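You operate a simulated robot arm through the tools that you are given. There is no shell and no other tool. Be economical: measure what you need, move in short steps, check, and stop when the job is done.

The job below is to be done with a simulated robot arm. You get a single attempt, and the scene is never put back.

## Task
Take the upper rod off the air and close its ports with the orange plugs.
Fine: red air valve shut first; blue and white air couplers into their holders; then the valve open again, the air gauge holding; leave the yellow and green ones in. Where these are worked on the way, their far stop is far enough and under half their travel is too little: red air valve.

It is judged by the outcome, as a careful person would: the job done as asked, and still so three seconds after it is handed in. It fails if anything else is knocked over, pushed out of place, dropped, spilled or broken.

## Robot
A 7-joint arm with a two-finger parallel gripper, fixed in place. Base frame: the origin is at the foot of the arm, x ahead of it, y to its left, z up. Lengths are in cm, angles in degrees, forces in N, time in s.
Its first joint turns from -115.0 to 115.0 degrees. Payload 3.91 kg.
Tool frame: the origin (TCP) lies between the finger pads and is the grasp point; the fingertips stand 3 cm ahead of it; z points along the fingers, y is the line along which they close. Largest opening 11 cm; finger width 2, thickness 1; the body of the gripper, 4.8 by 11.2 cm, starts 5.5 cm behind the TCP.
Orientation is that of the tool frame in the base frame, as a unit quaternion [x, y, z, w]. With the fingers straight down and closing along the base's y, the tool's x points along the base's -x, its y along +y and its z along -z.

## Interface
- The arm moves only by the tool nudge_tool. Its argument "moves" is a list of rows, each a list of 3 entries, a list of its own where there are three numbers: the shift along the tool's x, y, z in cm, then the turn, a rotation vector about the tool's x, y, z in degrees, then the opening, from 0 (shut) to 1 (fully open). In form: [[[x, y, z], [rx, ry, rz], hand], ...]. A call has 1 to 10 rows; each row is the pose to reach, as a shift and turn from the pose commanded when the call began, along the tool's axes at that moment. Rows are played at 5 a second. More than 5 cm and 8.6 degrees between two rows, or a gripper value outside its range, and nothing of the call is played. A pose out of reach is approached as far as the arm can. The call stops where the force on the tool passes 40 N (or 10 N more than at its start, if that is more) or the arm is blocked; 0.2 s more then pass. Each finger travels about 10.8 cm/s and halts on what it meets, pressing with about 27 N; the grip force reading is that of the motor and also rises with nothing between the fingers. The clock runs only during rows and for 0.2 s after the last one: add rows that repeat a pose to give the fingers time. It gives the time, the measured TCP pose, the force on the tool (base axes), the opening and the grip force at its end, in the units of the frame above (readings bear some noise), with the torque about the TCP (base axes, N m) and any sound that the robot's microphone picked up.
- Cameras (640 x 400 px; columns grow to the right, rows downward): "scene" is fixed at [39.94, -65.1, 165.42]; the picture's right is [0.84, -0.53, 0.00], its down [-0.40, -0.63, -0.66] and it looks along [0.35, 0.56, -0.75] (base axes); focal length 214 px, centre (320, 200). "wrist" rides on the gripper at [7.2, 1.7, -10.3] in the tool frame; the picture's right is [-0.23, 0.97, 0.00], its down [-0.76, -0.18, -0.62] and it looks along [-0.61, -0.14, 0.78] (tool axes); focal length 222 px, centre (320, 200). There is no depth. A picture from a camera that has moved, and an enlarged one, comes with that camera's place and axes in the base frame and with its lens.
- get_image(camera): a new picture of that camera. No time passes.
- move_column(by): slides the trunk up (or, below 0, down) by that many cm; the arm rides with it, the base frame stays. It gives what a move gives, with no picture.
- enlarge(camera, box): a new picture of the part [left, top, right, bottom] of that camera's present view, enlarged. No time passes.
- close_job(): hands the job in; it is judged then, once.

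Work in short steps. Places have to be worked out from the pictures, the camera data and where the tool is seen: move nearer, look again, correct. Check each grasp and each placing, and mend what went wrong. You have 120 turns and 84 pictures in all, those below and enlarged ones among them. Open the gripper and draw the arm clear of the work before you hand the job in, unless the task says otherwise; then end with one line.

The tools are called by a JSON object that holds its "name" and its "arguments". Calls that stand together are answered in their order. nudge_tool: Moves the arm, as the interface text tells. Its arguments: {"type":"object","properties":{"moves":{"type":"array"}},"required":["moves"]} The other tools are called the same way: move_column (by) slides the trunk up or down; get_image (camera) takes a picture; enlarge (camera, box) takes an enlarged picture of a part of a camera's view; close_job () hands the job in.

At the start:

```text
t: 0.0
ee_pos: [52.62, -2.38, 144.11]
tcp_rot: [0.0, 1.0, 0.0, 0.0]
contact_force: [0.6, 0.5, 0.5]
torque: [0.02, 0.04, 0.04]
width: 10.98
grasp_force: 0.1
trunk travel left (down, up): [-90.0, 9.0]
```

scene: 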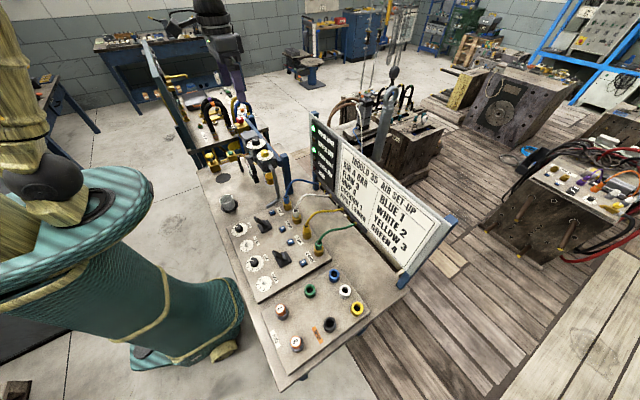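
wrist: 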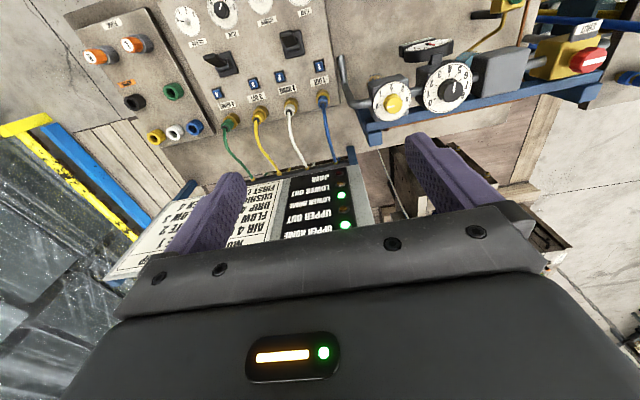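

I start by looking closer at the panel and the board text.

{"name": "enlarge", "arguments": {"camera": "scene", "box": [200, 130, 330, 210]}}

{"name": "enlarge", "arguments": {"camera": "scene", "box": [220, 190, 380, 290]}}

{"name": "enlarge", "arguments": {"camera": "scene", "box": [250, 260, 410, 360]}}

{"name": "enlarge", "arguments": {"camera": "scene", "box": [300, 110, 460, 290]}}

{"name": "enlarge", "arguments": {"camera": "wrist", "box": [340, 0, 640, 150]}}

{"name": "enlarge", "arguments": {"camera": "wrist", "box": [60, 0, 340, 170]}}

```text
4.92 times, centred on (265, 170) of scene
camera zoom: at [39.94, -65.1, 165.42], right [0.84, -0.53, 0.0], down [-0.4, -0.63, -0.66], along [0.35, 0.56, -0.75], focal length 1056 px, centre (591, 348)
```

zoom: 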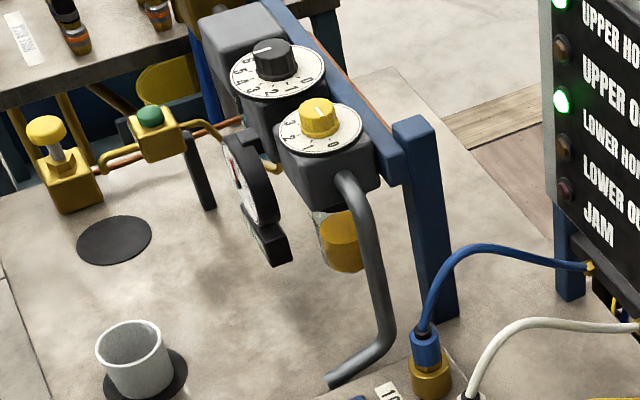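

```text
4.00 times, centred on (300, 240) of scene
camera zoom: at [39.94, -65.1, 165.42], right [0.84, -0.53, 0.0], down [-0.4, -0.63, -0.66], along [0.35, 0.56, -0.75], focal length 858 px, centre (400, 40)
```

zoom: 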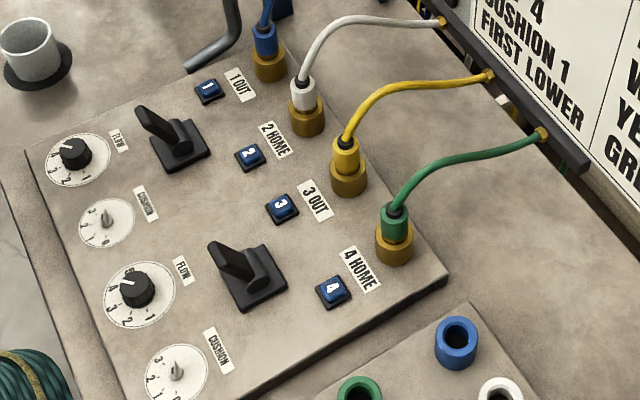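

```text
4.00 times, centred on (330, 310) of scene
camera zoom: at [39.94, -65.1, 165.42], right [0.84, -0.53, 0.0], down [-0.4, -0.63, -0.66], along [0.35, 0.56, -0.75], focal length 858 px, centre (280, -240)
```

zoom: 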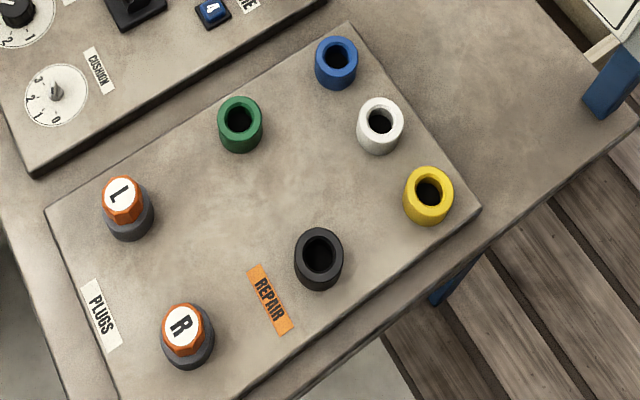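

```text
2.22 times, centred on (380, 200) of scene
camera zoom: at [39.94, -65.1, 165.42], right [0.84, -0.53, 0.0], down [-0.4, -0.63, -0.66], along [0.35, 0.56, -0.75], focal length 477 px, centre (187, 200)
```

zoom: 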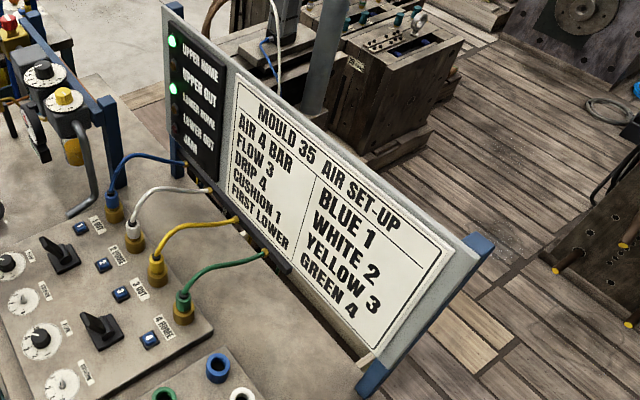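

```text
2.13 times, centred on (490, 75) of wrist
camera zoom: at [45.38, -0.48, 154.4], right [0.23, 0.97, 0.0], down [0.76, -0.18, 0.62], along [0.61, -0.14, -0.78], focal length 474 px, centre (-43, 467)
```

zoom: 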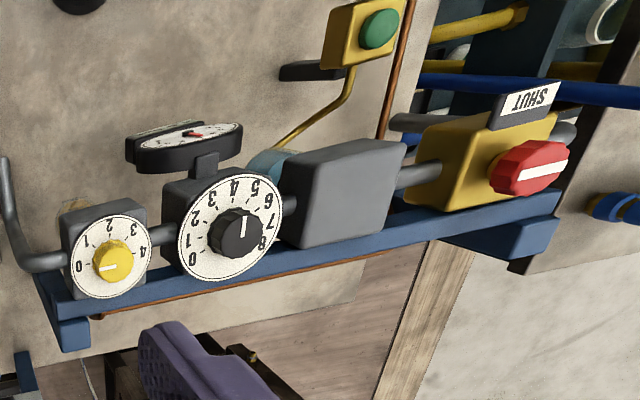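

```text
2.29 times, centred on (200, 85) of wrist
camera zoom: at [45.38, -0.48, 154.4], right [0.23, 0.97, 0.0], down [0.76, -0.18, 0.62], along [0.61, -0.14, -0.78], focal length 508 px, centre (594, 463)
```

zoom: 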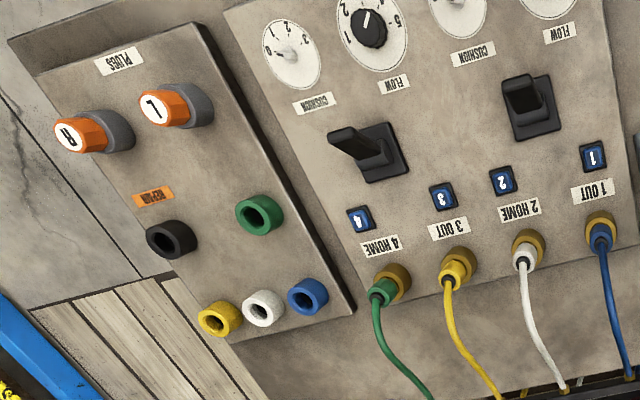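

The FRL row has its dials facing up with the red valve at the far left; I look at it from the scene camera.

{"name": "enlarge", "arguments": {"camera": "scene", "box": [190, 90, 290, 160]}}

{"name": "enlarge", "arguments": {"camera": "wrist", "box": [500, 10, 640, 110]}}

```text
5.71 times, centred on (240, 125) of scene
camera zoom: at [39.94, -65.1, 165.42], right [0.84, -0.53, 0.0], down [-0.4, -0.63, -0.66], along [0.35, 0.56, -0.75], focal length 1226 px, centre (777, 629)
```

zoom: 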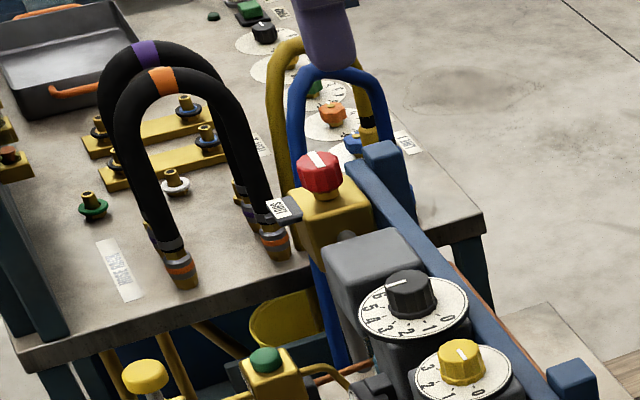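

```text
4.00 times, centred on (570, 60) of wrist
camera zoom: at [45.38, -0.48, 154.4], right [0.23, 0.97, 0.0], down [0.76, -0.18, 0.62], along [0.61, -0.14, -0.78], focal length 888 px, centre (-680, 760)
```

zoom: 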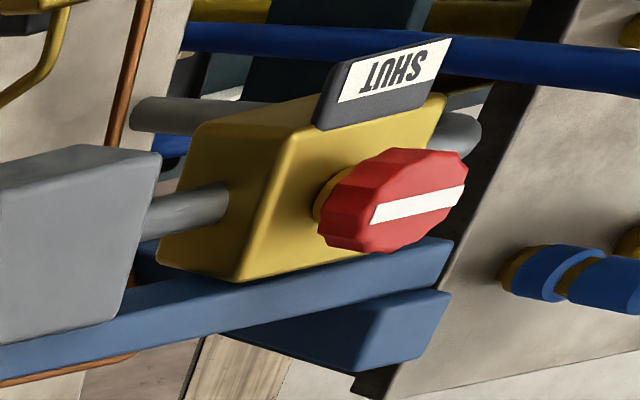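

Axis-aligned layout; red knob estimated near (60.5, 35.5, 119), its axis vertical. I move part of the way toward it, high up, and look again.

{"name": "nudge_tool", "arguments": {"moves": [[[-0.6, 3.5, 0.8], [0, 0, 0], 1], [[-1.2, 7, 1.6], [0, 0, 0], 1], [[-1.8, 10.5, 2.4], [0, 0, 0], 1], [[-2.4, 14, 3.2], [0, 0, 0], 1], [[-3, 17.5, 4], [0, 0, 0], 1], [[-3.6, 21, 4.8], [0, 0, 0], 1], [[-4.2, 24.5, 5.6], [0, 0, 0], 1], [[-4.8, 28, 6.4], [0, 0, 0], 1], [[-5.4, 31, 7.2], [0, 0, 0], 1]]}}

{"name": "get_image", "arguments": {"camera": "wrist"}}

{"name": "enlarge", "arguments": {"camera": "scene", "box": [190, 90, 290, 160]}}

```text
t: 2.0
ee_pos: [58.22, 28.76, 136.62]
tcp_rot: [0.0, 1.0, -0.001, 0.0]
contact_force: [-1.4, -0.6, 0.4]
torque: [-0.04, 0.01, -0.02]
width: 10.99
grasp_force: 0.1
trunk travel left (down, up): [-90.0, 9.0]
```

```text
73 pictures are left
camera wrist: at [50.94, 30.66, 146.86], right [0.23, 0.97, 0.0], down [0.76, -0.18, 0.62], along [0.61, -0.14, -0.78], focal length 222 px, centre (320, 200)
```

wrist: 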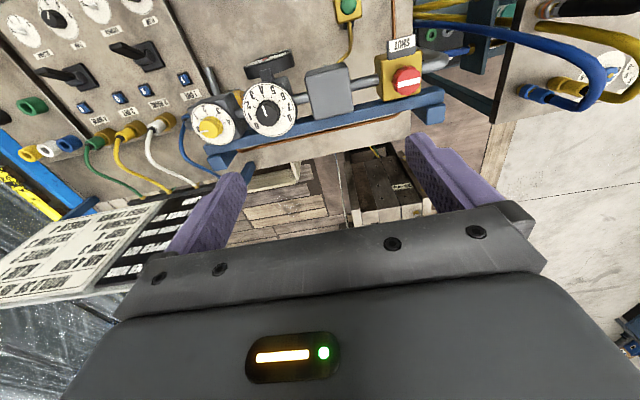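

```text
5.71 times, centred on (240, 125) of scene
camera zoom: at [39.94, -65.1, 165.42], right [0.84, -0.53, 0.0], down [-0.4, -0.63, -0.66], along [0.35, 0.56, -0.75], focal length 1226 px, centre (777, 629)
```

zoom: 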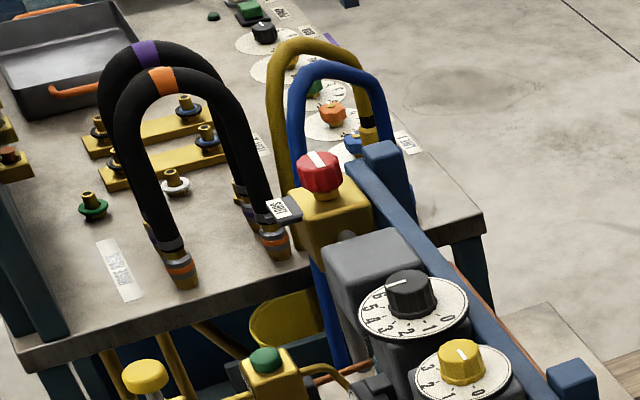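

The knob triangulates to about (61.5, 40.5, 112.5). I move above it and look again.

{"name": "nudge_tool", "arguments": {"moves": [[[-0.5, 3, 2], [0, 0, 0], 0.6], [[-1, 6, 4], [0, 0, 0], 0.6], [[-1.5, 9, 6], [0, 0, 0], 0.6], [[-1.8, 10.5, 9], [0, 0, 0], 0.6], [[-1.8, 10.5, 11], [0, 0, 0], 0.6]]}}

{"name": "get_image", "arguments": {"camera": "wrist"}}

{"name": "enlarge", "arguments": {"camera": "scene", "box": [190, 90, 290, 160]}}

```text
t: 3.2
ee_pos: [59.93, 39.27, 125.76]
tcp_rot: [0.001, 1.0, 0.0, 0.0]
contact_force: [0.2, -0.3, -0.7]
torque: [0.0, 0.01, 0.05]
width: 6.58
grasp_force: 0.1
trunk travel left (down, up): [-90.0, 9.0]
```

```text
71 pictures are left
camera wrist: at [52.63, 41.08, 136.04], right [0.23, 0.97, 0.0], down [0.76, -0.18, 0.62], along [0.61, -0.14, -0.78], focal length 222 px, centre (320, 200)
```

wrist: 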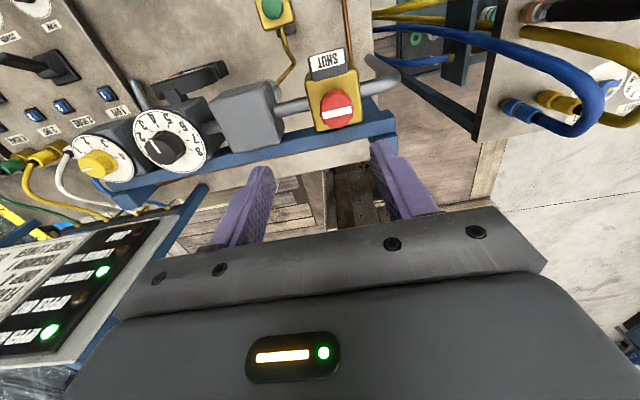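

```text
5.71 times, centred on (240, 125) of scene
camera zoom: at [39.94, -65.1, 165.42], right [0.84, -0.53, 0.0], down [-0.4, -0.63, -0.66], along [0.35, 0.56, -0.75], focal length 1226 px, centre (777, 629)
```

zoom: 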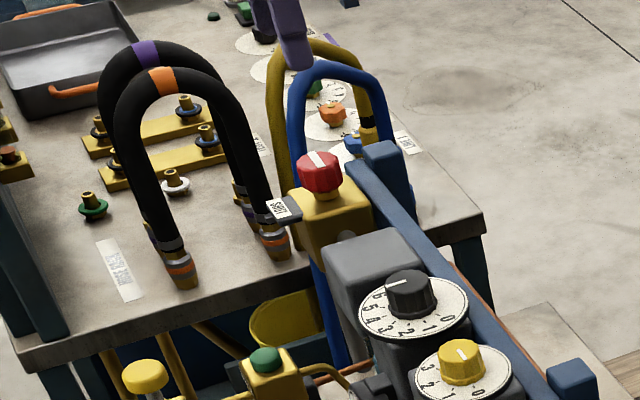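

Three-view fit puts the knob top at (60.0, 41.2, 112.4). A quick enlargement to read the bar's pointing end.

{"name": "enlarge", "arguments": {"camera": "wrist", "box": [290, 40, 390, 140]}}

```text
4.00 times, centred on (340, 90) of wrist
camera zoom: at [52.63, 41.08, 136.04], right [0.23, 0.97, 0.0], down [0.76, -0.18, 0.62], along [0.61, -0.14, -0.78], focal length 888 px, centre (240, 640)
```

zoom: 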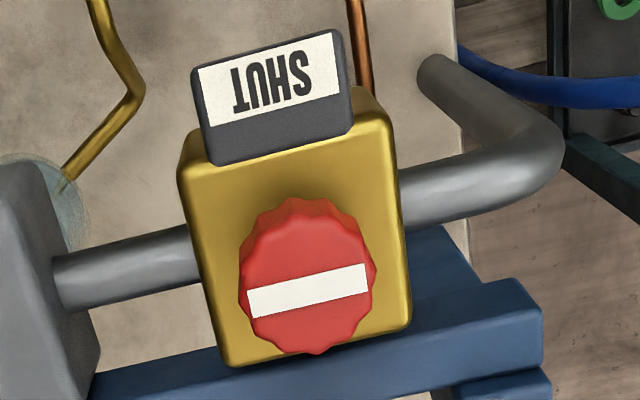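

Knob Ø≈3.4, centre (60.0, 41.2). I come over it and descend to leave the tips about 1.5 cm beneath its top.

{"name": "nudge_tool", "arguments": {"moves": [[[0, 1.93, 0], [0, 0, 0], 0.55], [[0, 1.93, 4], [0, 0, 0], 0.55], [[0, 1.93, 8], [0, 0, 0], 0.55], [[0, 1.93, 10], [0, 0, 0], 0.55], [[0, 1.93, 11], [0, 0, 0], 0.55]]}}

{"name": "enlarge", "arguments": {"camera": "scene", "box": [192, 85, 272, 135]}}

{"name": "get_image", "arguments": {"camera": "wrist"}}

```text
t: 4.4
ee_pos: [59.97, 41.07, 114.84]
tcp_rot: [0.0, 1.0, 0.0, 0.0]
contact_force: [0.0, -0.7, 0.8]
torque: [-0.03, -0.03, 0.02]
width: 6.04
grasp_force: 0.1
trunk travel left (down, up): [-90.0, 9.0]
```

```text
8.00 times, centred on (232, 110) of scene
camera zoom: at [39.94, -65.1, 165.42], right [0.84, -0.53, 0.0], down [-0.4, -0.63, -0.66], along [0.35, 0.56, -0.75], focal length 1716 px, centre (1024, 920)
```

zoom: 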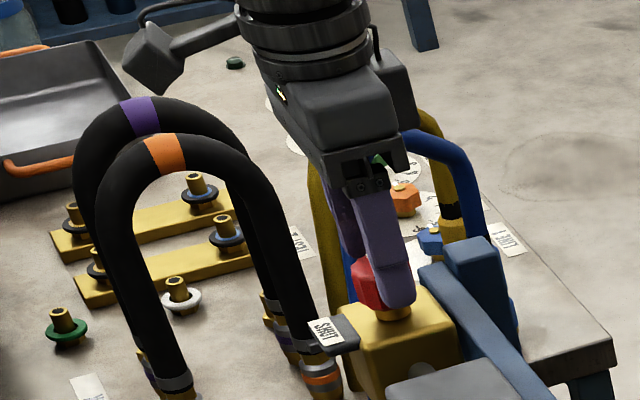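

```text
67 pictures are left
camera wrist: at [52.68, 42.92, 124.99], right [0.23, 0.97, 0.0], down [0.76, -0.18, 0.62], along [0.61, -0.14, -0.78], focal length 222 px, centre (320, 200)
```

wrist: 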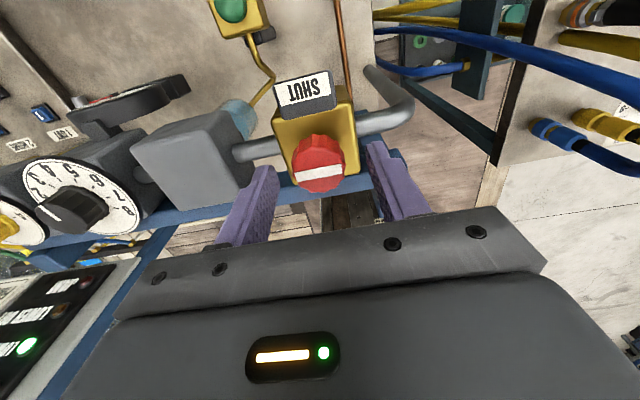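

Knob is centred between the fingers. Lower 1.2 cm and close.

{"name": "nudge_tool", "arguments": {"moves": [[[-0.1, 0, 1.2], [0, 0, 0], 0.55], [[-0.1, 0, 1.2], [0, 0, 0], 0.2], [[-0.1, 0, 1.2], [0, 0, 0], 0.2], [[-0.1, 0, 1.2], [0, 0, 0], 0.2]]}}

```text
t: 5.4
ee_pos: [59.92, 40.99, 113.32]
tcp_rot: [0.001, 1.0, -0.001, -0.001]
contact_force: [-0.8, -6.1, -6.2]
torque: [-0.19, -0.58, -0.02]
width: 3.45
grasp_force: 45.3
trunk travel left (down, up): [-90.0, 9.0]
```

Gripped (3.45 cm). Try turning clockwise (seen from above) first, watching the torque.

{"name": "nudge_tool", "arguments": {"moves": [[[0, 0, 0], [0, 0, 6], 0.2], [[0, 0, 0], [0, 0, 12], 0.2], [[0, 0, 0], [0, 0, 18], 0.2], [[0, 0, 0], [0, 0, 24], 0.2]]}}

{"name": "get_image", "arguments": {"camera": "wrist"}}

```text
t: 6.4
ee_pos: [59.89, 41.0, 113.38]
tcp_rot: [0.209, 0.978, -0.002, -0.002]
contact_force: [-1.8, -8.1, -20.3]
torque: [-0.43, -0.48, -0.03]
width: 3.47
grasp_force: 45.0
trunk travel left (down, up): [-90.0, 9.0]
```

```text
66 pictures are left
camera wrist: at [54.02, 45.69, 123.71], right [0.61, 0.8, 0.0], down [0.63, -0.47, 0.62], along [0.49, -0.38, -0.78], focal length 222 px, centre (320, 200)
```

wrist: 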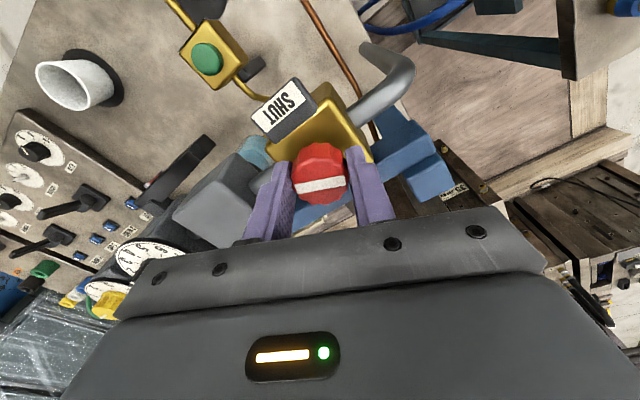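

It turns freely with the gripper. Continue to about 90°.

{"name": "nudge_tool", "arguments": {"moves": [[[0, 0, 0.2], [0, 0, 8], 0.2], [[0, 0, 0.2], [0, 0, 16], 0.2], [[0, 0, 0.2], [0, 0, 24], 0.2], [[0, 0, 0.2], [0, 0, 32], 0.2], [[0, 0, 0.2], [0, 0, 40], 0.2], [[0, 0, 0.2], [0, 0, 48], 0.2], [[0, 0, 0.2], [0, 0, 56], 0.2], [[0, 0, 0.2], [0, 0, 62], 0.2], [[0, 0, 0.2], [0, 0, 66], 0.2], [[0, 0, 0.2], [0, 0, 69], 0.2]]}}

{"name": "get_image", "arguments": {"camera": "wrist"}}

```text
t: 8.6
ee_pos: [60.0, 41.13, 113.52]
tcp_rot: [0.725, 0.689, 0.0, 0.0]
contact_force: [-6.7, -7.8, -20.3]
torque: [-0.42, 0.3, 0.41]
width: 3.47
grasp_force: 45.0
trunk travel left (down, up): [-90.0, 9.0]
```

```text
65 pictures are left
camera wrist: at [62.06, 48.41, 123.74], right [0.96, -0.28, 0.0], down [-0.22, -0.75, 0.62], along [-0.17, -0.6, -0.78], focal length 222 px, centre (320, 200)
```

wrist: 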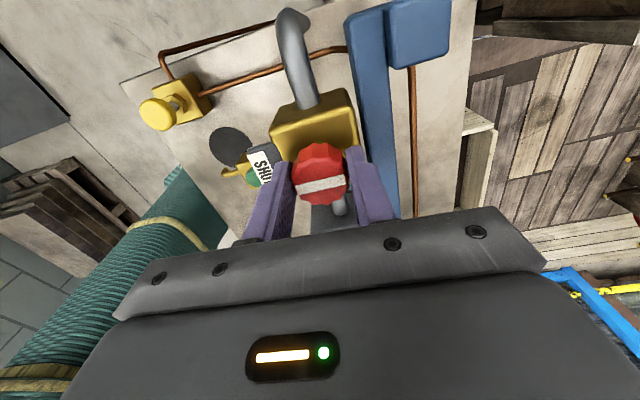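

Turned ~93° and torque has risen to 0.4 N m (stop). Release, rise, and look at the valve and gauge.

{"name": "nudge_tool", "arguments": {"moves": [[[0, 0, 0], [0, 0, -2], 0.2], [[0, 0, 0], [0, 0, -2], 0.55], [[0, 0, 0], [0, 0, -2], 0.55], [[0, 0, -4], [0, 0, -2], 0.55], [[0, 0, -8], [0, 0, -2], 0.55], [[0, 0, -12], [0, 0, -2], 0.55]]}}

{"name": "get_image", "arguments": {"camera": "wrist"}}

{"name": "enlarge", "arguments": {"camera": "scene", "box": [192, 100, 288, 160]}}

```text
t: 10.0
ee_pos: [60.07, 41.31, 125.29]
tcp_rot: [0.713, 0.701, 0.0, 0.0]
contact_force: [-0.5, -0.8, -0.5]
torque: [0.01, -0.01, 0.02]
width: 6.05
grasp_force: 0.0
trunk travel left (down, up): [-90.0, 9.0]
```

```text
64 pictures are left
camera wrist: at [61.84, 48.63, 135.69], right [0.97, -0.24, 0.0], down [-0.19, -0.76, 0.62], along [-0.15, -0.6, -0.78], focal length 222 px, centre (320, 200)
```

wrist: 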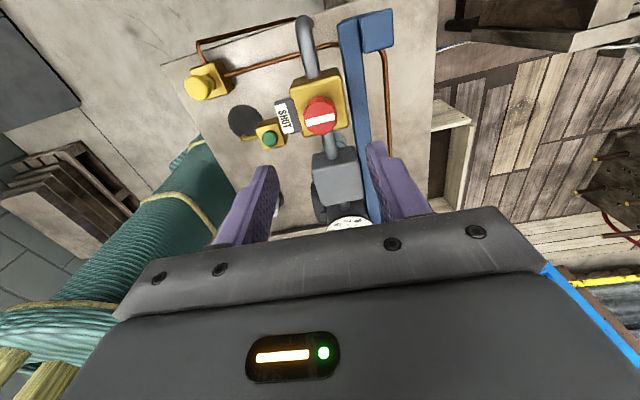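

```text
6.67 times, centred on (240, 130) of scene
camera zoom: at [39.94, -65.1, 165.42], right [0.84, -0.53, 0.0], down [-0.4, -0.63, -0.66], along [0.35, 0.56, -0.75], focal length 1430 px, centre (853, 667)
```

zoom: 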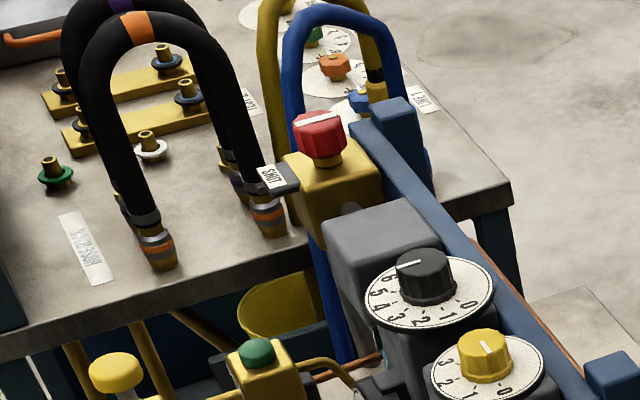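

The bar now lies across the pipe, toward SHUT. I check the gauge.

{"name": "enlarge", "arguments": {"camera": "scene", "box": [235, 150, 275, 190]}}

```text
10.00 times, centred on (255, 170) of scene
camera zoom: at [39.94, -65.1, 165.42], right [0.84, -0.53, 0.0], down [-0.4, -0.63, -0.66], along [0.35, 0.56, -0.75], focal length 2145 px, centre (970, 500)
```

zoom: 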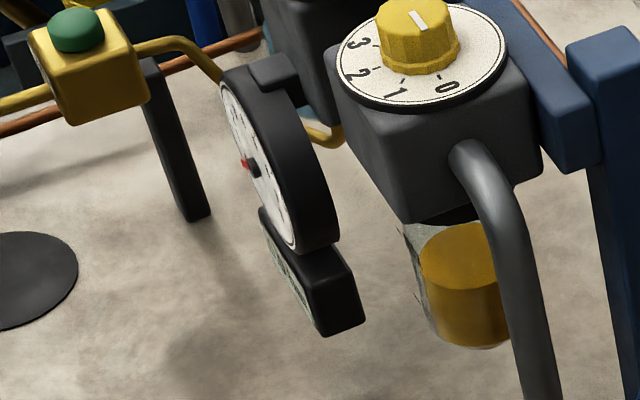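

The gauge faces the arm side, so I move back to around (35, 18, 118) and undo the turn to read it.

{"name": "nudge_tool", "arguments": {"moves": [[[-2.3, -2.6, 0.5], [0, 0, -8.5], 0.55], [[-4.6, -5.2, 1], [0, 0, -17], 0.55], [[-6.9, -7.8, 1.5], [0, 0, -25.5], 0.55], [[-9.2, -10.4, 2], [0, 0, -34], 0.55], [[-11.5, -13, 2.5], [0, 0, -42.5], 0.55], [[-13.8, -15.6, 3], [0, 0, -51], 0.55], [[-16.1, -18.2, 4], [0, 0, -59.5], 0.55], [[-18.4, -20.8, 5], [0, 0, -68], 0.55], [[-20.7, -23.4, 6], [0, 0, -76.5], 0.55], [[-23, -26, 7], [0, 0, -85], 0.55]]}}

{"name": "get_image", "arguments": {"camera": "wrist"}}

```text
t: 12.2
ee_pos: [33.71, 18.45, 118.33]
tcp_rot: [0.05, 0.999, 0.0, 0.001]
contact_force: [0.6, 0.5, -0.6]
torque: [0.04, 0.0, -0.01]
width: 6.04
grasp_force: 0.1
trunk travel left (down, up): [-90.0, 9.0]
```

```text
61 pictures are left
camera wrist: at [26.63, 21.07, 128.54], right [0.32, 0.95, 0.0], down [0.74, -0.25, 0.62], along [0.59, -0.2, -0.78], focal length 222 px, centre (320, 200)
```

wrist: 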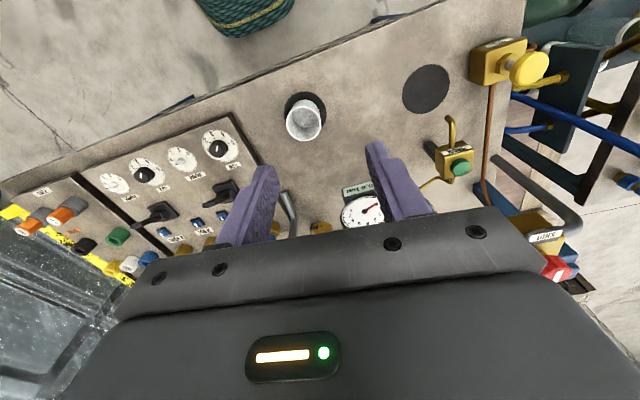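

{"name": "enlarge", "arguments": {"camera": "wrist", "box": [326, 175, 398, 235]}}

{"name": "enlarge", "arguments": {"camera": "wrist", "box": [430, 30, 560, 190]}}

```text
6.67 times, centred on (362, 205) of wrist
camera zoom: at [26.63, 21.07, 128.54], right [0.32, 0.95, 0.0], down [0.74, -0.25, 0.62], along [0.59, -0.2, -0.78], focal length 1481 px, centre (40, 167)
```

zoom: 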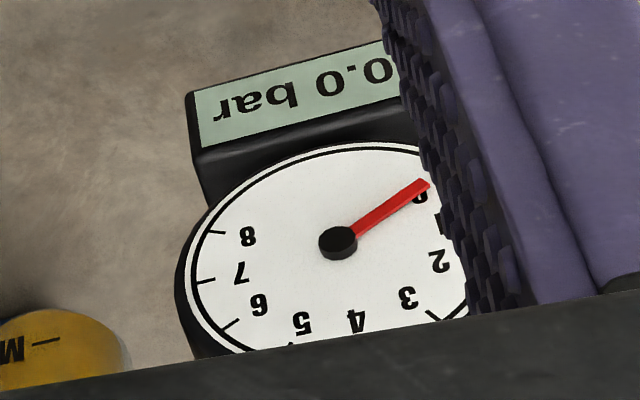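

```text
2.50 times, centred on (495, 110) of wrist
camera zoom: at [26.63, 21.07, 128.54], right [0.32, 0.95, 0.0], down [0.74, -0.25, 0.62], along [0.59, -0.2, -0.78], focal length 555 px, centre (-118, 425)
```

zoom: 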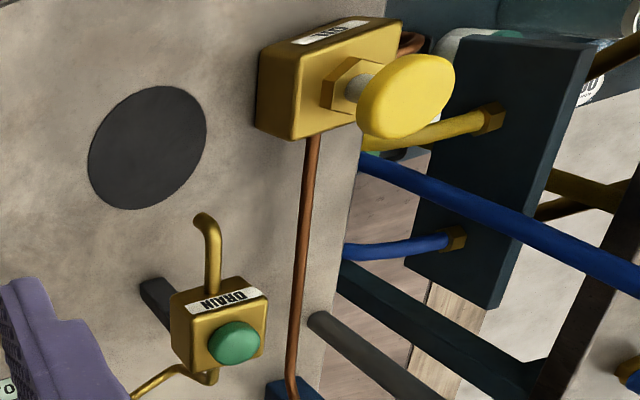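

Gauge reads 0.0 bar: air is off. Next I move above the ports to look at the blue coupler from nearer.

{"name": "nudge_tool", "arguments": {"moves": [[[-2, -3.6, -1], [0, 0, -1], 0.55], [[-4, -7.2, -2], [0, 0, -2], 0.55], [[-6, -10.8, -3], [0, 0, -3], 0.55], [[-8, -14.4, -4], [0, 0, -4], 0.55], [[-10, -18, -5], [0, 0, -5], 0.55], [[-12, -21.6, -6], [0, 0, -5.7], 0.55], [[-13.9, -25.2, -6.7], [0, 0, -5.7], 0.55]]}}

{"name": "get_image", "arguments": {"camera": "wrist"}}

```text
t: 13.8
ee_pos: [45.05, -7.87, 125.13]
tcp_rot: [0.002, 1.0, 0.001, -0.001]
contact_force: [0.3, 0.5, -0.6]
torque: [0.0, 0.04, 0.03]
width: 6.04
grasp_force: 0.1
trunk travel left (down, up): [-90.0, 9.0]
```

```text
58 pictures are left
camera wrist: at [37.81, -6.1, 135.48], right [0.23, 0.97, 0.0], down [0.76, -0.18, 0.62], along [0.6, -0.14, -0.78], focal length 222 px, centre (320, 200)
```

wrist: 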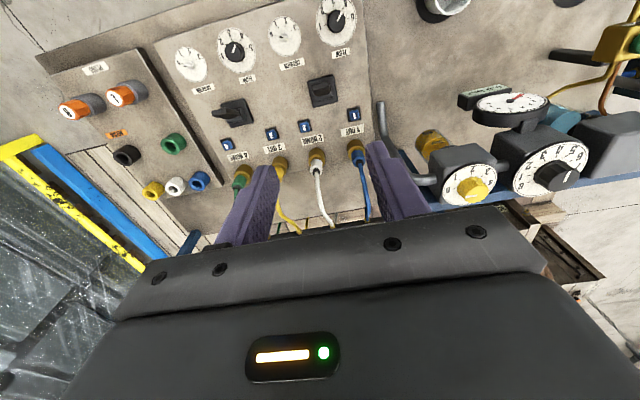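

Blue coupler ~ (60, -3.3); the regulator's drop pipe stands near (60, 3), so clearance matters. I move closer, still high, for a better fix.

{"name": "nudge_tool", "arguments": {"moves": [[[-2.5, 0, 3], [0, 0, 0], 0.4], [[-5, 0, 6], [0, 0, 0], 0.4], [[-7, 0.5, 9], [0, 0, 0], 0.4], [[-8, 1, 12], [0, 0, 0], 0.4]]}}

{"name": "get_image", "arguments": {"camera": "wrist"}}

{"name": "enlarge", "arguments": {"camera": "scene", "box": [250, 150, 330, 200]}}

```text
t: 14.8
ee_pos: [52.74, -6.86, 113.07]
tcp_rot: [0.003, 1.0, 0.0, 0.001]
contact_force: [0.1, -0.2, 0.3]
torque: [0.03, 0.0, 0.0]
width: 4.41
grasp_force: 0.1
trunk travel left (down, up): [-90.0, 9.0]
```

```text
57 pictures are left
camera wrist: at [45.5, -4.99, 123.42], right [0.23, 0.97, 0.0], down [0.76, -0.18, 0.62], along [0.61, -0.14, -0.78], focal length 222 px, centre (320, 200)
```

wrist: 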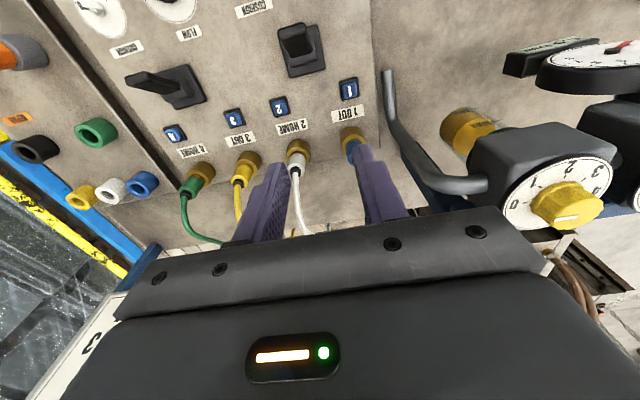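

```text
8.00 times, centred on (290, 175) of scene
camera zoom: at [39.94, -65.1, 165.42], right [0.84, -0.53, 0.0], down [-0.4, -0.63, -0.66], along [0.35, 0.56, -0.75], focal length 1716 px, centre (560, 400)
```

zoom: 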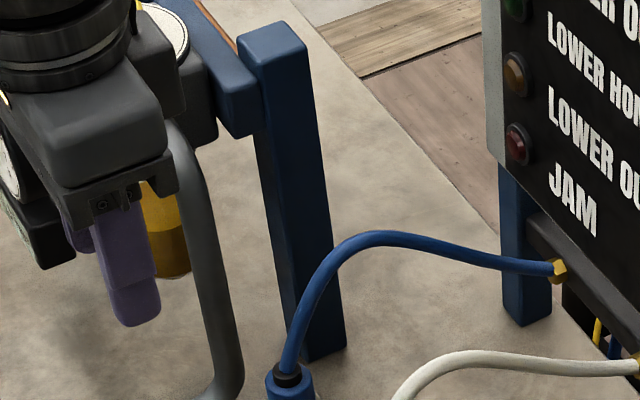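

Pipe at about (59.5, 3), coupler at (59.6, -3.5): a 45° yaw will keep the gripper body clear. Closer look for heights.

{"name": "enlarge", "arguments": {"camera": "wrist", "box": [170, 100, 410, 250]}}

{"name": "enlarge", "arguments": {"camera": "scene", "box": [270, 180, 334, 220]}}

```text
2.67 times, centred on (290, 175) of wrist
camera zoom: at [45.5, -4.99, 123.42], right [0.23, 0.97, 0.0], down [0.76, -0.18, 0.62], along [0.61, -0.14, -0.78], focal length 592 px, centre (400, 267)
```

zoom: 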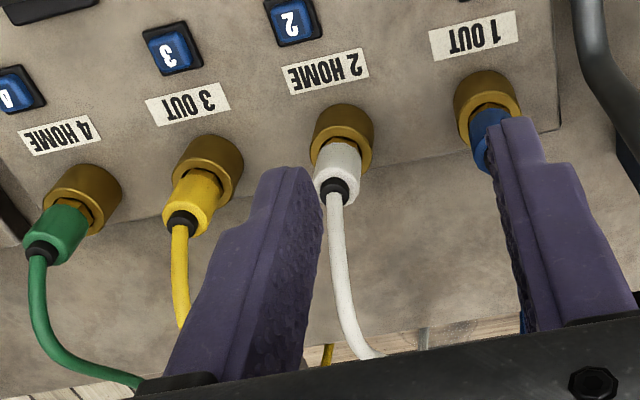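

```text
10.00 times, centred on (302, 200) of scene
camera zoom: at [39.94, -65.1, 165.42], right [0.84, -0.53, 0.0], down [-0.4, -0.63, -0.66], along [0.35, 0.56, -0.75], focal length 2145 px, centre (500, 200)
```

zoom: 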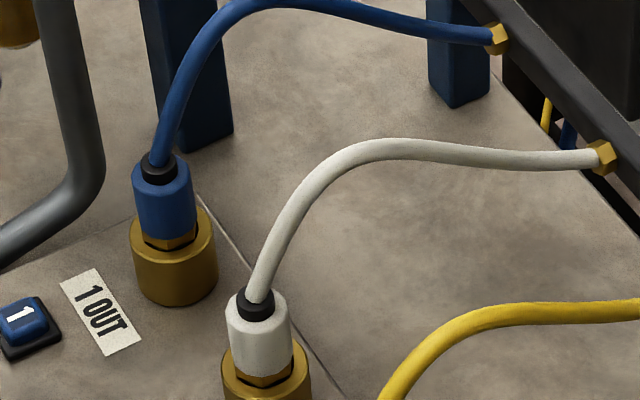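

Coupler body ~2.6 cm dia, roughly z 95–98. I yaw -45° and go above it, high enough to clear the hose.

{"name": "nudge_tool", "arguments": {"moves": [[[0, 0, 0], [0, 0, -8], 0.45], [[0, 0, 0], [0, 0, -16], 0.45], [[-1, 0, 0], [0, 0, -24], 0.45], [[-2.5, 0.5, 0], [0, 0, -32], 0.45], [[-4, 1.5, 0], [0, 0, -40], 0.45], [[-5.5, 2.5, 0], [0, 0, -45], 0.45], [[-6.9, 3.4, 0], [0, 0, -45], 0.45], [[-6.9, 3.4, 3], [0, 0, -45], 0.45]]}}

{"name": "get_image", "arguments": {"camera": "wrist"}}

{"name": "enlarge", "arguments": {"camera": "scene", "box": [240, 140, 336, 220]}}

```text
t: 16.6
ee_pos: [59.69, -3.56, 110.08]
tcp_rot: [-0.38, 0.925, 0.0, 0.0]
contact_force: [-0.5, -0.8, -0.4]
torque: [0.04, -0.02, 0.02]
width: 4.97
grasp_force: 0.0
trunk travel left (down, up): [-90.0, 9.0]
```

```text
53 pictures are left
camera wrist: at [53.43, -7.37, 120.31], right [-0.52, 0.85, 0.0], down [0.67, 0.41, 0.62], along [0.53, 0.33, -0.78], focal length 222 px, centre (320, 200)
```

wrist: 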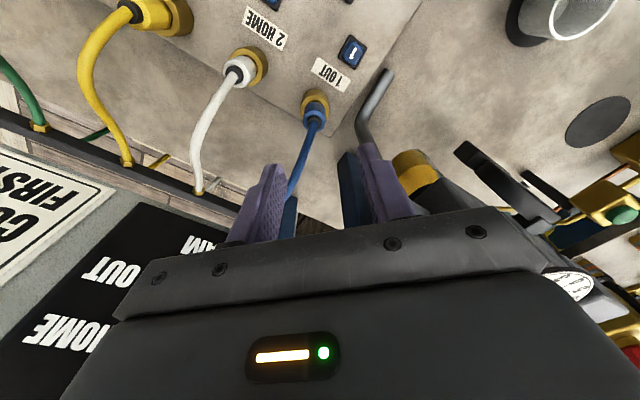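

```text
5.00 times, centred on (288, 180) of scene
camera zoom: at [39.94, -65.1, 165.42], right [0.84, -0.53, 0.0], down [-0.4, -0.63, -0.66], along [0.35, 0.56, -0.75], focal length 1072 px, centre (480, 300)
```

zoom: 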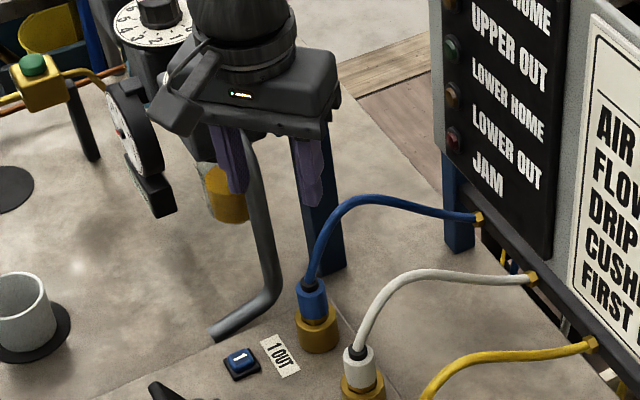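

Alignment looks good (axis ≈ (59.9, -3.75), strain relief at z≈99). I descend to z≈99.5 with a small correction.

{"name": "nudge_tool", "arguments": {"moves": [[[0, -0.28, 3], [0, 0, 0], 0.45], [[0, -0.28, 6], [0, 0, 0], 0.45], [[0, -0.28, 8.5], [0, 0, 0], 0.45], [[0, -0.28, 10.5], [0, 0, 0], 0.45]]}}

{"name": "get_image", "arguments": {"camera": "wrist"}}

{"name": "enlarge", "arguments": {"camera": "scene", "box": [250, 160, 330, 220]}}

```text
t: 17.6
ee_pos: [59.87, -3.71, 99.67]
tcp_rot: [-0.38, 0.925, 0.001, 0.0]
contact_force: [-0.4, -0.4, -0.2]
torque: [-0.01, 0.01, -0.04]
width: 4.93
grasp_force: 0.0
trunk travel left (down, up): [-90.0, 9.0]
```

```text
51 pictures are left
camera wrist: at [53.42, -7.44, 109.97], right [-0.52, 0.85, 0.0], down [0.67, 0.41, 0.62], along [0.53, 0.33, -0.78], focal length 222 px, centre (320, 200)
```

wrist: 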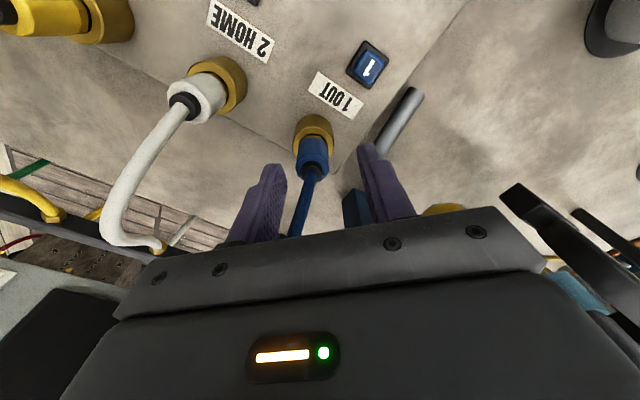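

```text
6.67 times, centred on (290, 190) of scene
camera zoom: at [39.94, -65.1, 165.42], right [0.84, -0.53, 0.0], down [-0.4, -0.63, -0.66], along [0.35, 0.56, -0.75], focal length 1430 px, centre (520, 267)
```

zoom: 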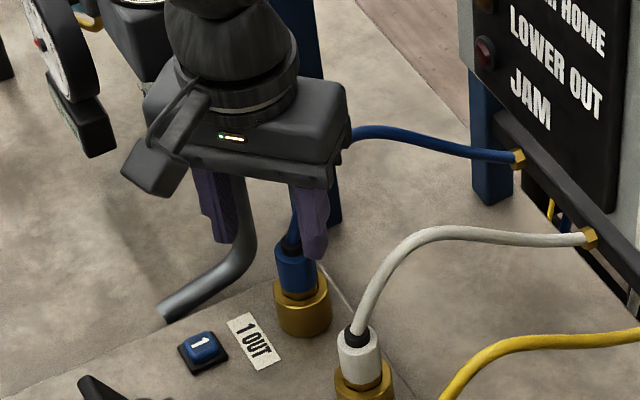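

Tips are level with the strain relief; the coupler is about (0.2, -0.25) off. Correct and lower 2.5 cm.

{"name": "nudge_tool", "arguments": {"moves": [[[0, -0.32, 0.8], [0, 0, 0], 0.45], [[0, -0.32, 1.7], [0, 0, 0], 0.45], [[0, -0.32, 2.5], [0, 0, 0], 0.45]]}}

{"name": "enlarge", "arguments": {"camera": "scene", "box": [262, 180, 318, 215]}}

{"name": "enlarge", "arguments": {"camera": "wrist", "box": [230, 90, 422, 210]}}

```text
t: 18.4
ee_pos: [60.04, -3.96, 97.23]
tcp_rot: [-0.38, 0.925, 0.0, 0.0]
contact_force: [0.1, -0.6, -0.6]
torque: [0.02, 0.02, 0.03]
width: 4.96
grasp_force: 0.0
trunk travel left (down, up): [-90.0, 9.0]
```

```text
11.43 times, centred on (290, 198) of scene
camera zoom: at [39.94, -65.1, 165.42], right [0.84, -0.53, 0.0], down [-0.4, -0.63, -0.66], along [0.35, 0.56, -0.75], focal length 2451 px, centre (663, 229)
```

zoom: 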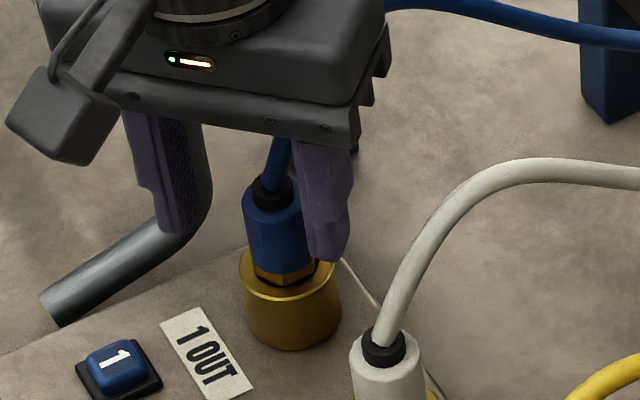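

```text
3.33 times, centred on (326, 150) of wrist
camera zoom: at [53.71, -7.7, 107.49], right [-0.52, 0.85, 0.0], down [0.67, 0.41, 0.62], along [0.53, 0.33, -0.78], focal length 740 px, centre (300, 367)
```

zoom: 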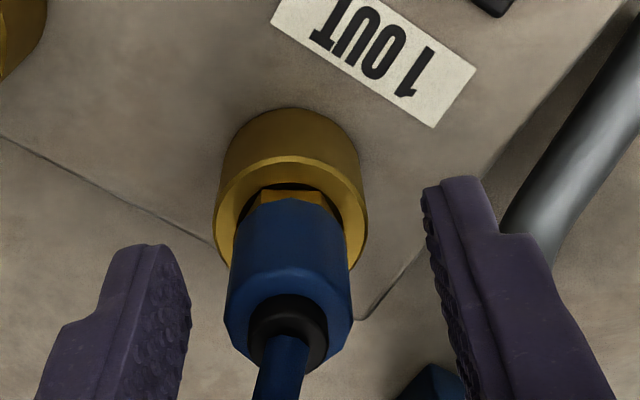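

Coupler lies between the pads with body at tip-to-TCP height. Close.

{"name": "nudge_tool", "arguments": {"moves": [[[0, 0, 0], [0, 0, 0], 0.15], [[0, 0, 0], [0, 0, 0], 0.15], [[0, 0, 0], [0, 0, 0], 0.15]]}}

```text
t: 19.2
ee_pos: [60.2, -3.95, 97.16]
tcp_rot: [-0.381, 0.925, 0.0, 0.0]
contact_force: [3.4, -5.3, -1.0]
torque: [-0.34, -0.21, -0.05]
width: 2.48
grasp_force: 26.3
trunk travel left (down, up): [-90.0, 9.0]
```

Gripped at 2.48 cm. Pull straight up slowly.

{"name": "nudge_tool", "arguments": {"moves": [[[0, 0, -0.5], [0, 0, 0], 0.15], [[0, 0, -1], [0, 0, 0], 0.15], [[0, 0, -1.5], [0, 0, 0], 0.15], [[0, 0, -2], [0, 0, 0], 0.15]]}}

{"name": "enlarge", "arguments": {"camera": "scene", "box": [250, 170, 330, 220]}}

```text
t: 20.2
ee_pos: [60.24, -4.04, 99.37]
tcp_rot: [-0.38, 0.925, 0.0, 0.001]
contact_force: [-0.6, -0.7, 0.2]
torque: [0.01, 0.02, 0.0]
width: 1.69
grasp_force: 0.2
trunk travel left (down, up): [-90.0, 9.0]
```

```text
8.00 times, centred on (290, 195) of scene
camera zoom: at [39.94, -65.1, 165.42], right [0.84, -0.53, 0.0], down [-0.4, -0.63, -0.66], along [0.35, 0.56, -0.75], focal length 1716 px, centre (560, 240)
```

zoom: 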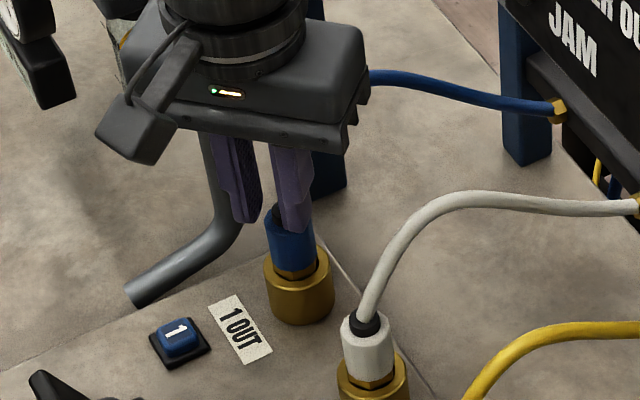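

It slipped off. Re-open, grip about 0.8 cm lower with full closing force, and pull in small steps.

{"name": "nudge_tool", "arguments": {"moves": [[[0, 0, 0], [0, 0, 0], 0.45], [[0, 0, 0], [0, 0, 0], 0.45], [[0, 0, 1.5], [0, 0, 0], 0.45], [[0, 0, 3], [0, 0, 0], 0.45], [[0, 0, 3], [0, 0, 0], 0], [[0, 0, 3], [0, 0, 0], 0], [[0, 0, 3], [0, 0, 0], 0], [[0, 0, 3], [0, 0, 0], 0]]}}

{"name": "enlarge", "arguments": {"camera": "wrist", "box": [230, 90, 422, 210]}}

```text
t: 22.0
ee_pos: [60.24, -4.34, 96.29]
tcp_rot: [-0.38, 0.925, -0.001, 0.0]
contact_force: [6.4, -5.9, -0.6]
torque: [-0.39, -0.47, -0.11]
width: 2.39
grasp_force: 26.8
trunk travel left (down, up): [-90.0, 9.0]
```

```text
3.33 times, centred on (326, 150) of wrist
camera zoom: at [53.88, -8.07, 106.57], right [-0.52, 0.85, 0.0], down [0.67, 0.41, 0.62], along [0.53, 0.33, -0.78], focal length 740 px, centre (300, 367)
```

zoom: 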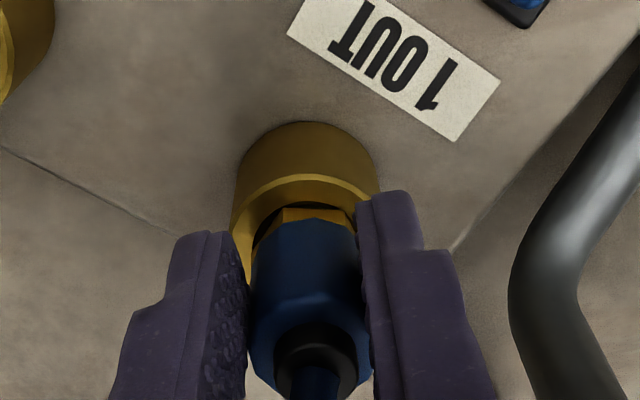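

Firm grip on the flats at 2.39 cm. Pull gently.

{"name": "nudge_tool", "arguments": {"moves": [[[0, 0, -0.2], [0, 0, 0], 0], [[0, 0, -0.4], [0, 0, 0], 0], [[0, 0, -0.6], [0, 0, 0], 0]]}}

```text
t: 22.8
ee_pos: [60.25, -4.26, 96.6]
tcp_rot: [-0.38, 0.925, 0.002, -0.003]
contact_force: [4.1, -9.8, -21.4]
torque: [-0.84, -0.11, -0.13]
width: 2.35
grasp_force: 26.6
trunk travel left (down, up): [-90.0, 9.0]
```

Pulling with 21 N, not slipping yet. Continue.

{"name": "nudge_tool", "arguments": {"moves": [[[0, 0, -0.2], [0, 0, 0], 0], [[0, 0, -0.4], [0, 0, 0], 0], [[0, 0, -0.6], [0, 0, 0], 0]]}}

{"name": "enlarge", "arguments": {"camera": "wrist", "box": [230, 90, 422, 210]}}

```text
t: 23.6
ee_pos: [59.79, -4.49, 97.51]
tcp_rot: [-0.38, 0.925, 0.0, -0.001]
contact_force: [-15.1, -18.7, 3.2]
torque: [-0.6, 0.44, -0.01]
width: 0.0
grasp_force: 27.6
trunk travel left (down, up): [-90.0, 9.0]
```

```text
3.33 times, centred on (326, 150) of wrist
camera zoom: at [53.48, -8.3, 107.93], right [-0.52, 0.85, 0.0], down [0.67, 0.41, 0.62], along [0.53, 0.33, -0.78], focal length 740 px, centre (300, 367)
```

zoom: 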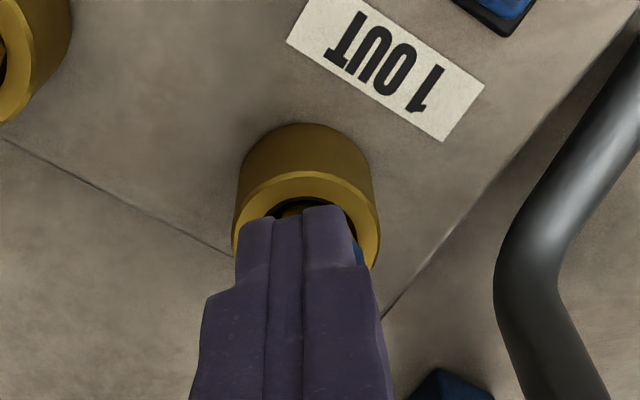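

The pads squeezed off sideways, so the coupler's axis is further out: re-triangulating gives about (60.8, -3.7), top z≈95.5–96. Raise, open and look.

{"name": "nudge_tool", "arguments": {"moves": [[[0.3, 0, -2], [0, 0, 0], 0], [[0.3, 0, -4], [0, 0, 0], 0.2], [[0.3, 0, -4], [0, 0, 0], 0.45], [[0.3, 0, -4], [0, 0, 0], 0.45]]}}

{"name": "enlarge", "arguments": {"camera": "wrist", "box": [230, 80, 422, 200]}}

{"name": "enlarge", "arguments": {"camera": "scene", "box": [262, 180, 318, 215]}}

```text
t: 24.6
ee_pos: [60.02, -4.21, 101.42]
tcp_rot: [-0.381, 0.925, 0.001, 0.001]
contact_force: [0.0, 0.1, -0.9]
torque: [0.02, -0.02, 0.0]
width: 4.95
grasp_force: 0.0
trunk travel left (down, up): [-90.0, 9.0]
```

```text
3.33 times, centred on (326, 140) of wrist
camera zoom: at [53.61, -8.02, 111.65], right [-0.52, 0.85, 0.0], down [0.67, 0.41, 0.62], along [0.53, 0.33, -0.78], focal length 740 px, centre (300, 400)
```

zoom: 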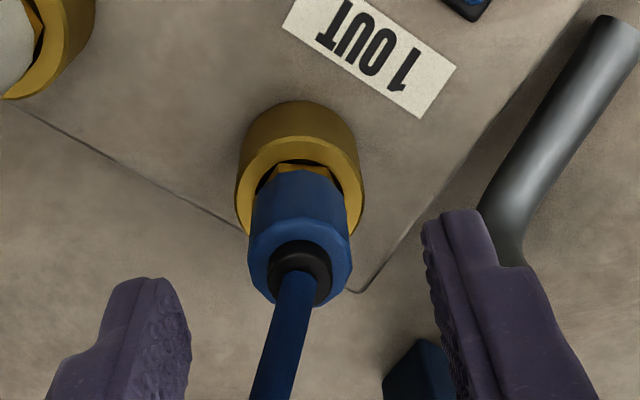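

```text
11.43 times, centred on (290, 198) of scene
camera zoom: at [39.94, -65.1, 165.42], right [0.84, -0.53, 0.0], down [-0.4, -0.63, -0.66], along [0.35, 0.56, -0.75], focal length 2451 px, centre (663, 229)
```

zoom: 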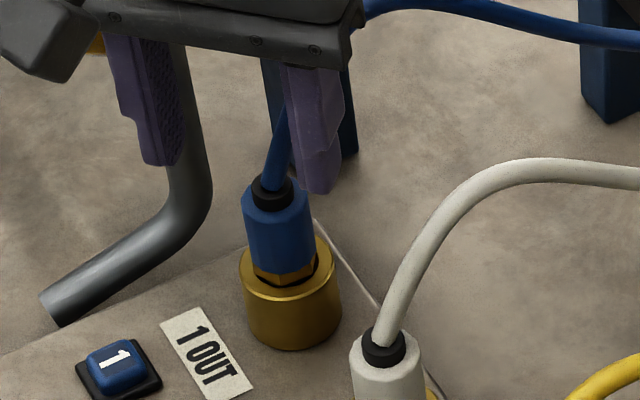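

Triangulation from two close views: axis (61.3, -3.2), top at z≈95. I shift there and descend to z≈95.3.

{"name": "nudge_tool", "arguments": {"moves": [[[-1.5, -0.18, 0], [0, 0, 0], 0.45], [[-1.5, -0.18, 2.5], [0, 0, 0], 0.45], [[-1.5, -0.18, 4.5], [0, 0, 0], 0.45], [[-1.5, -0.18, 6], [0, 0, 0], 0.45]]}}

{"name": "enlarge", "arguments": {"camera": "wrist", "box": [230, 90, 422, 210]}}

{"name": "enlarge", "arguments": {"camera": "scene", "box": [262, 180, 318, 215]}}

```text
t: 25.6
ee_pos: [61.32, -3.32, 95.21]
tcp_rot: [-0.38, 0.925, 0.0, 0.0]
contact_force: [-0.3, 0.4, -0.4]
torque: [0.01, 0.02, 0.01]
width: 4.95
grasp_force: 0.1
trunk travel left (down, up): [-90.0, 9.0]
```

```text
3.33 times, centred on (326, 150) of wrist
camera zoom: at [54.87, -7.11, 105.52], right [-0.52, 0.85, 0.0], down [0.67, 0.41, 0.62], along [0.53, 0.33, -0.78], focal length 740 px, centre (300, 367)
```

zoom: 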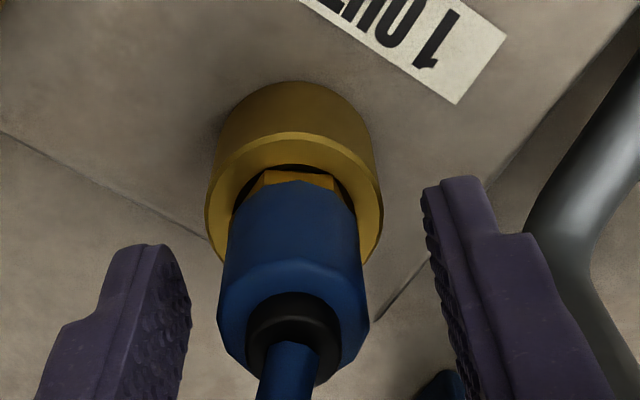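

```text
11.43 times, centred on (290, 198) of scene
camera zoom: at [39.94, -65.1, 165.42], right [0.84, -0.53, 0.0], down [-0.4, -0.63, -0.66], along [0.35, 0.56, -0.75], focal length 2451 px, centre (663, 229)
```

zoom: 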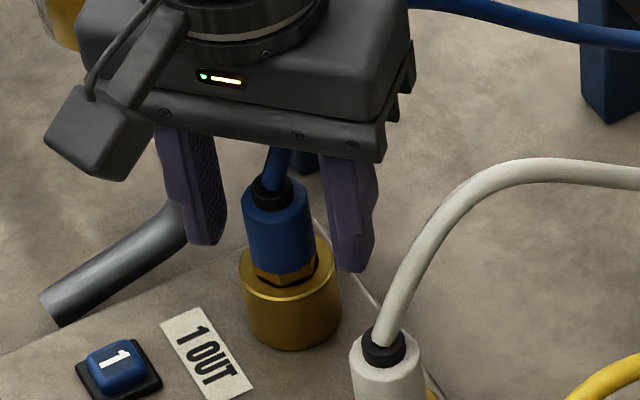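

Now the coupler sits centred between the fingers in both views. Close with full force.

{"name": "nudge_tool", "arguments": {"moves": [[[0, -0.1, 0.2], [0, 0, 0], 0.3], [[0, -0.1, 0.2], [0, 0, 0], 0], [[0, -0.1, 0.2], [0, 0, 0], 0], [[0, -0.1, 0.2], [0, 0, 0], 0]]}}

{"name": "nudge_tool", "arguments": {"moves": [[[0, 0, -0.3], [0, 0, 0], 0], [[0, 0, -0.6], [0, 0, 0], 0], [[0, 0, -0.9], [0, 0, 0], 0], [[0, 0, -1.2], [0, 0, 0], 0]]}}

```text
t: 26.6
ee_pos: [61.19, -3.42, 94.96]
tcp_rot: [-0.38, 0.925, 0.0, 0.0]
contact_force: [2.1, -2.0, 1.3]
torque: [-0.09, -0.19, 0.03]
width: 2.47
grasp_force: 26.9
trunk travel left (down, up): [-90.0, 9.0]
```

```text
t: 27.6
ee_pos: [61.15, -3.63, 96.15]
tcp_rot: [-0.38, 0.925, 0.001, -0.002]
contact_force: [2.1, -3.0, -25.7]
torque: [-0.25, -0.1, -0.01]
width: 2.46
grasp_force: 26.6
trunk travel left (down, up): [-90.0, 9.0]
```

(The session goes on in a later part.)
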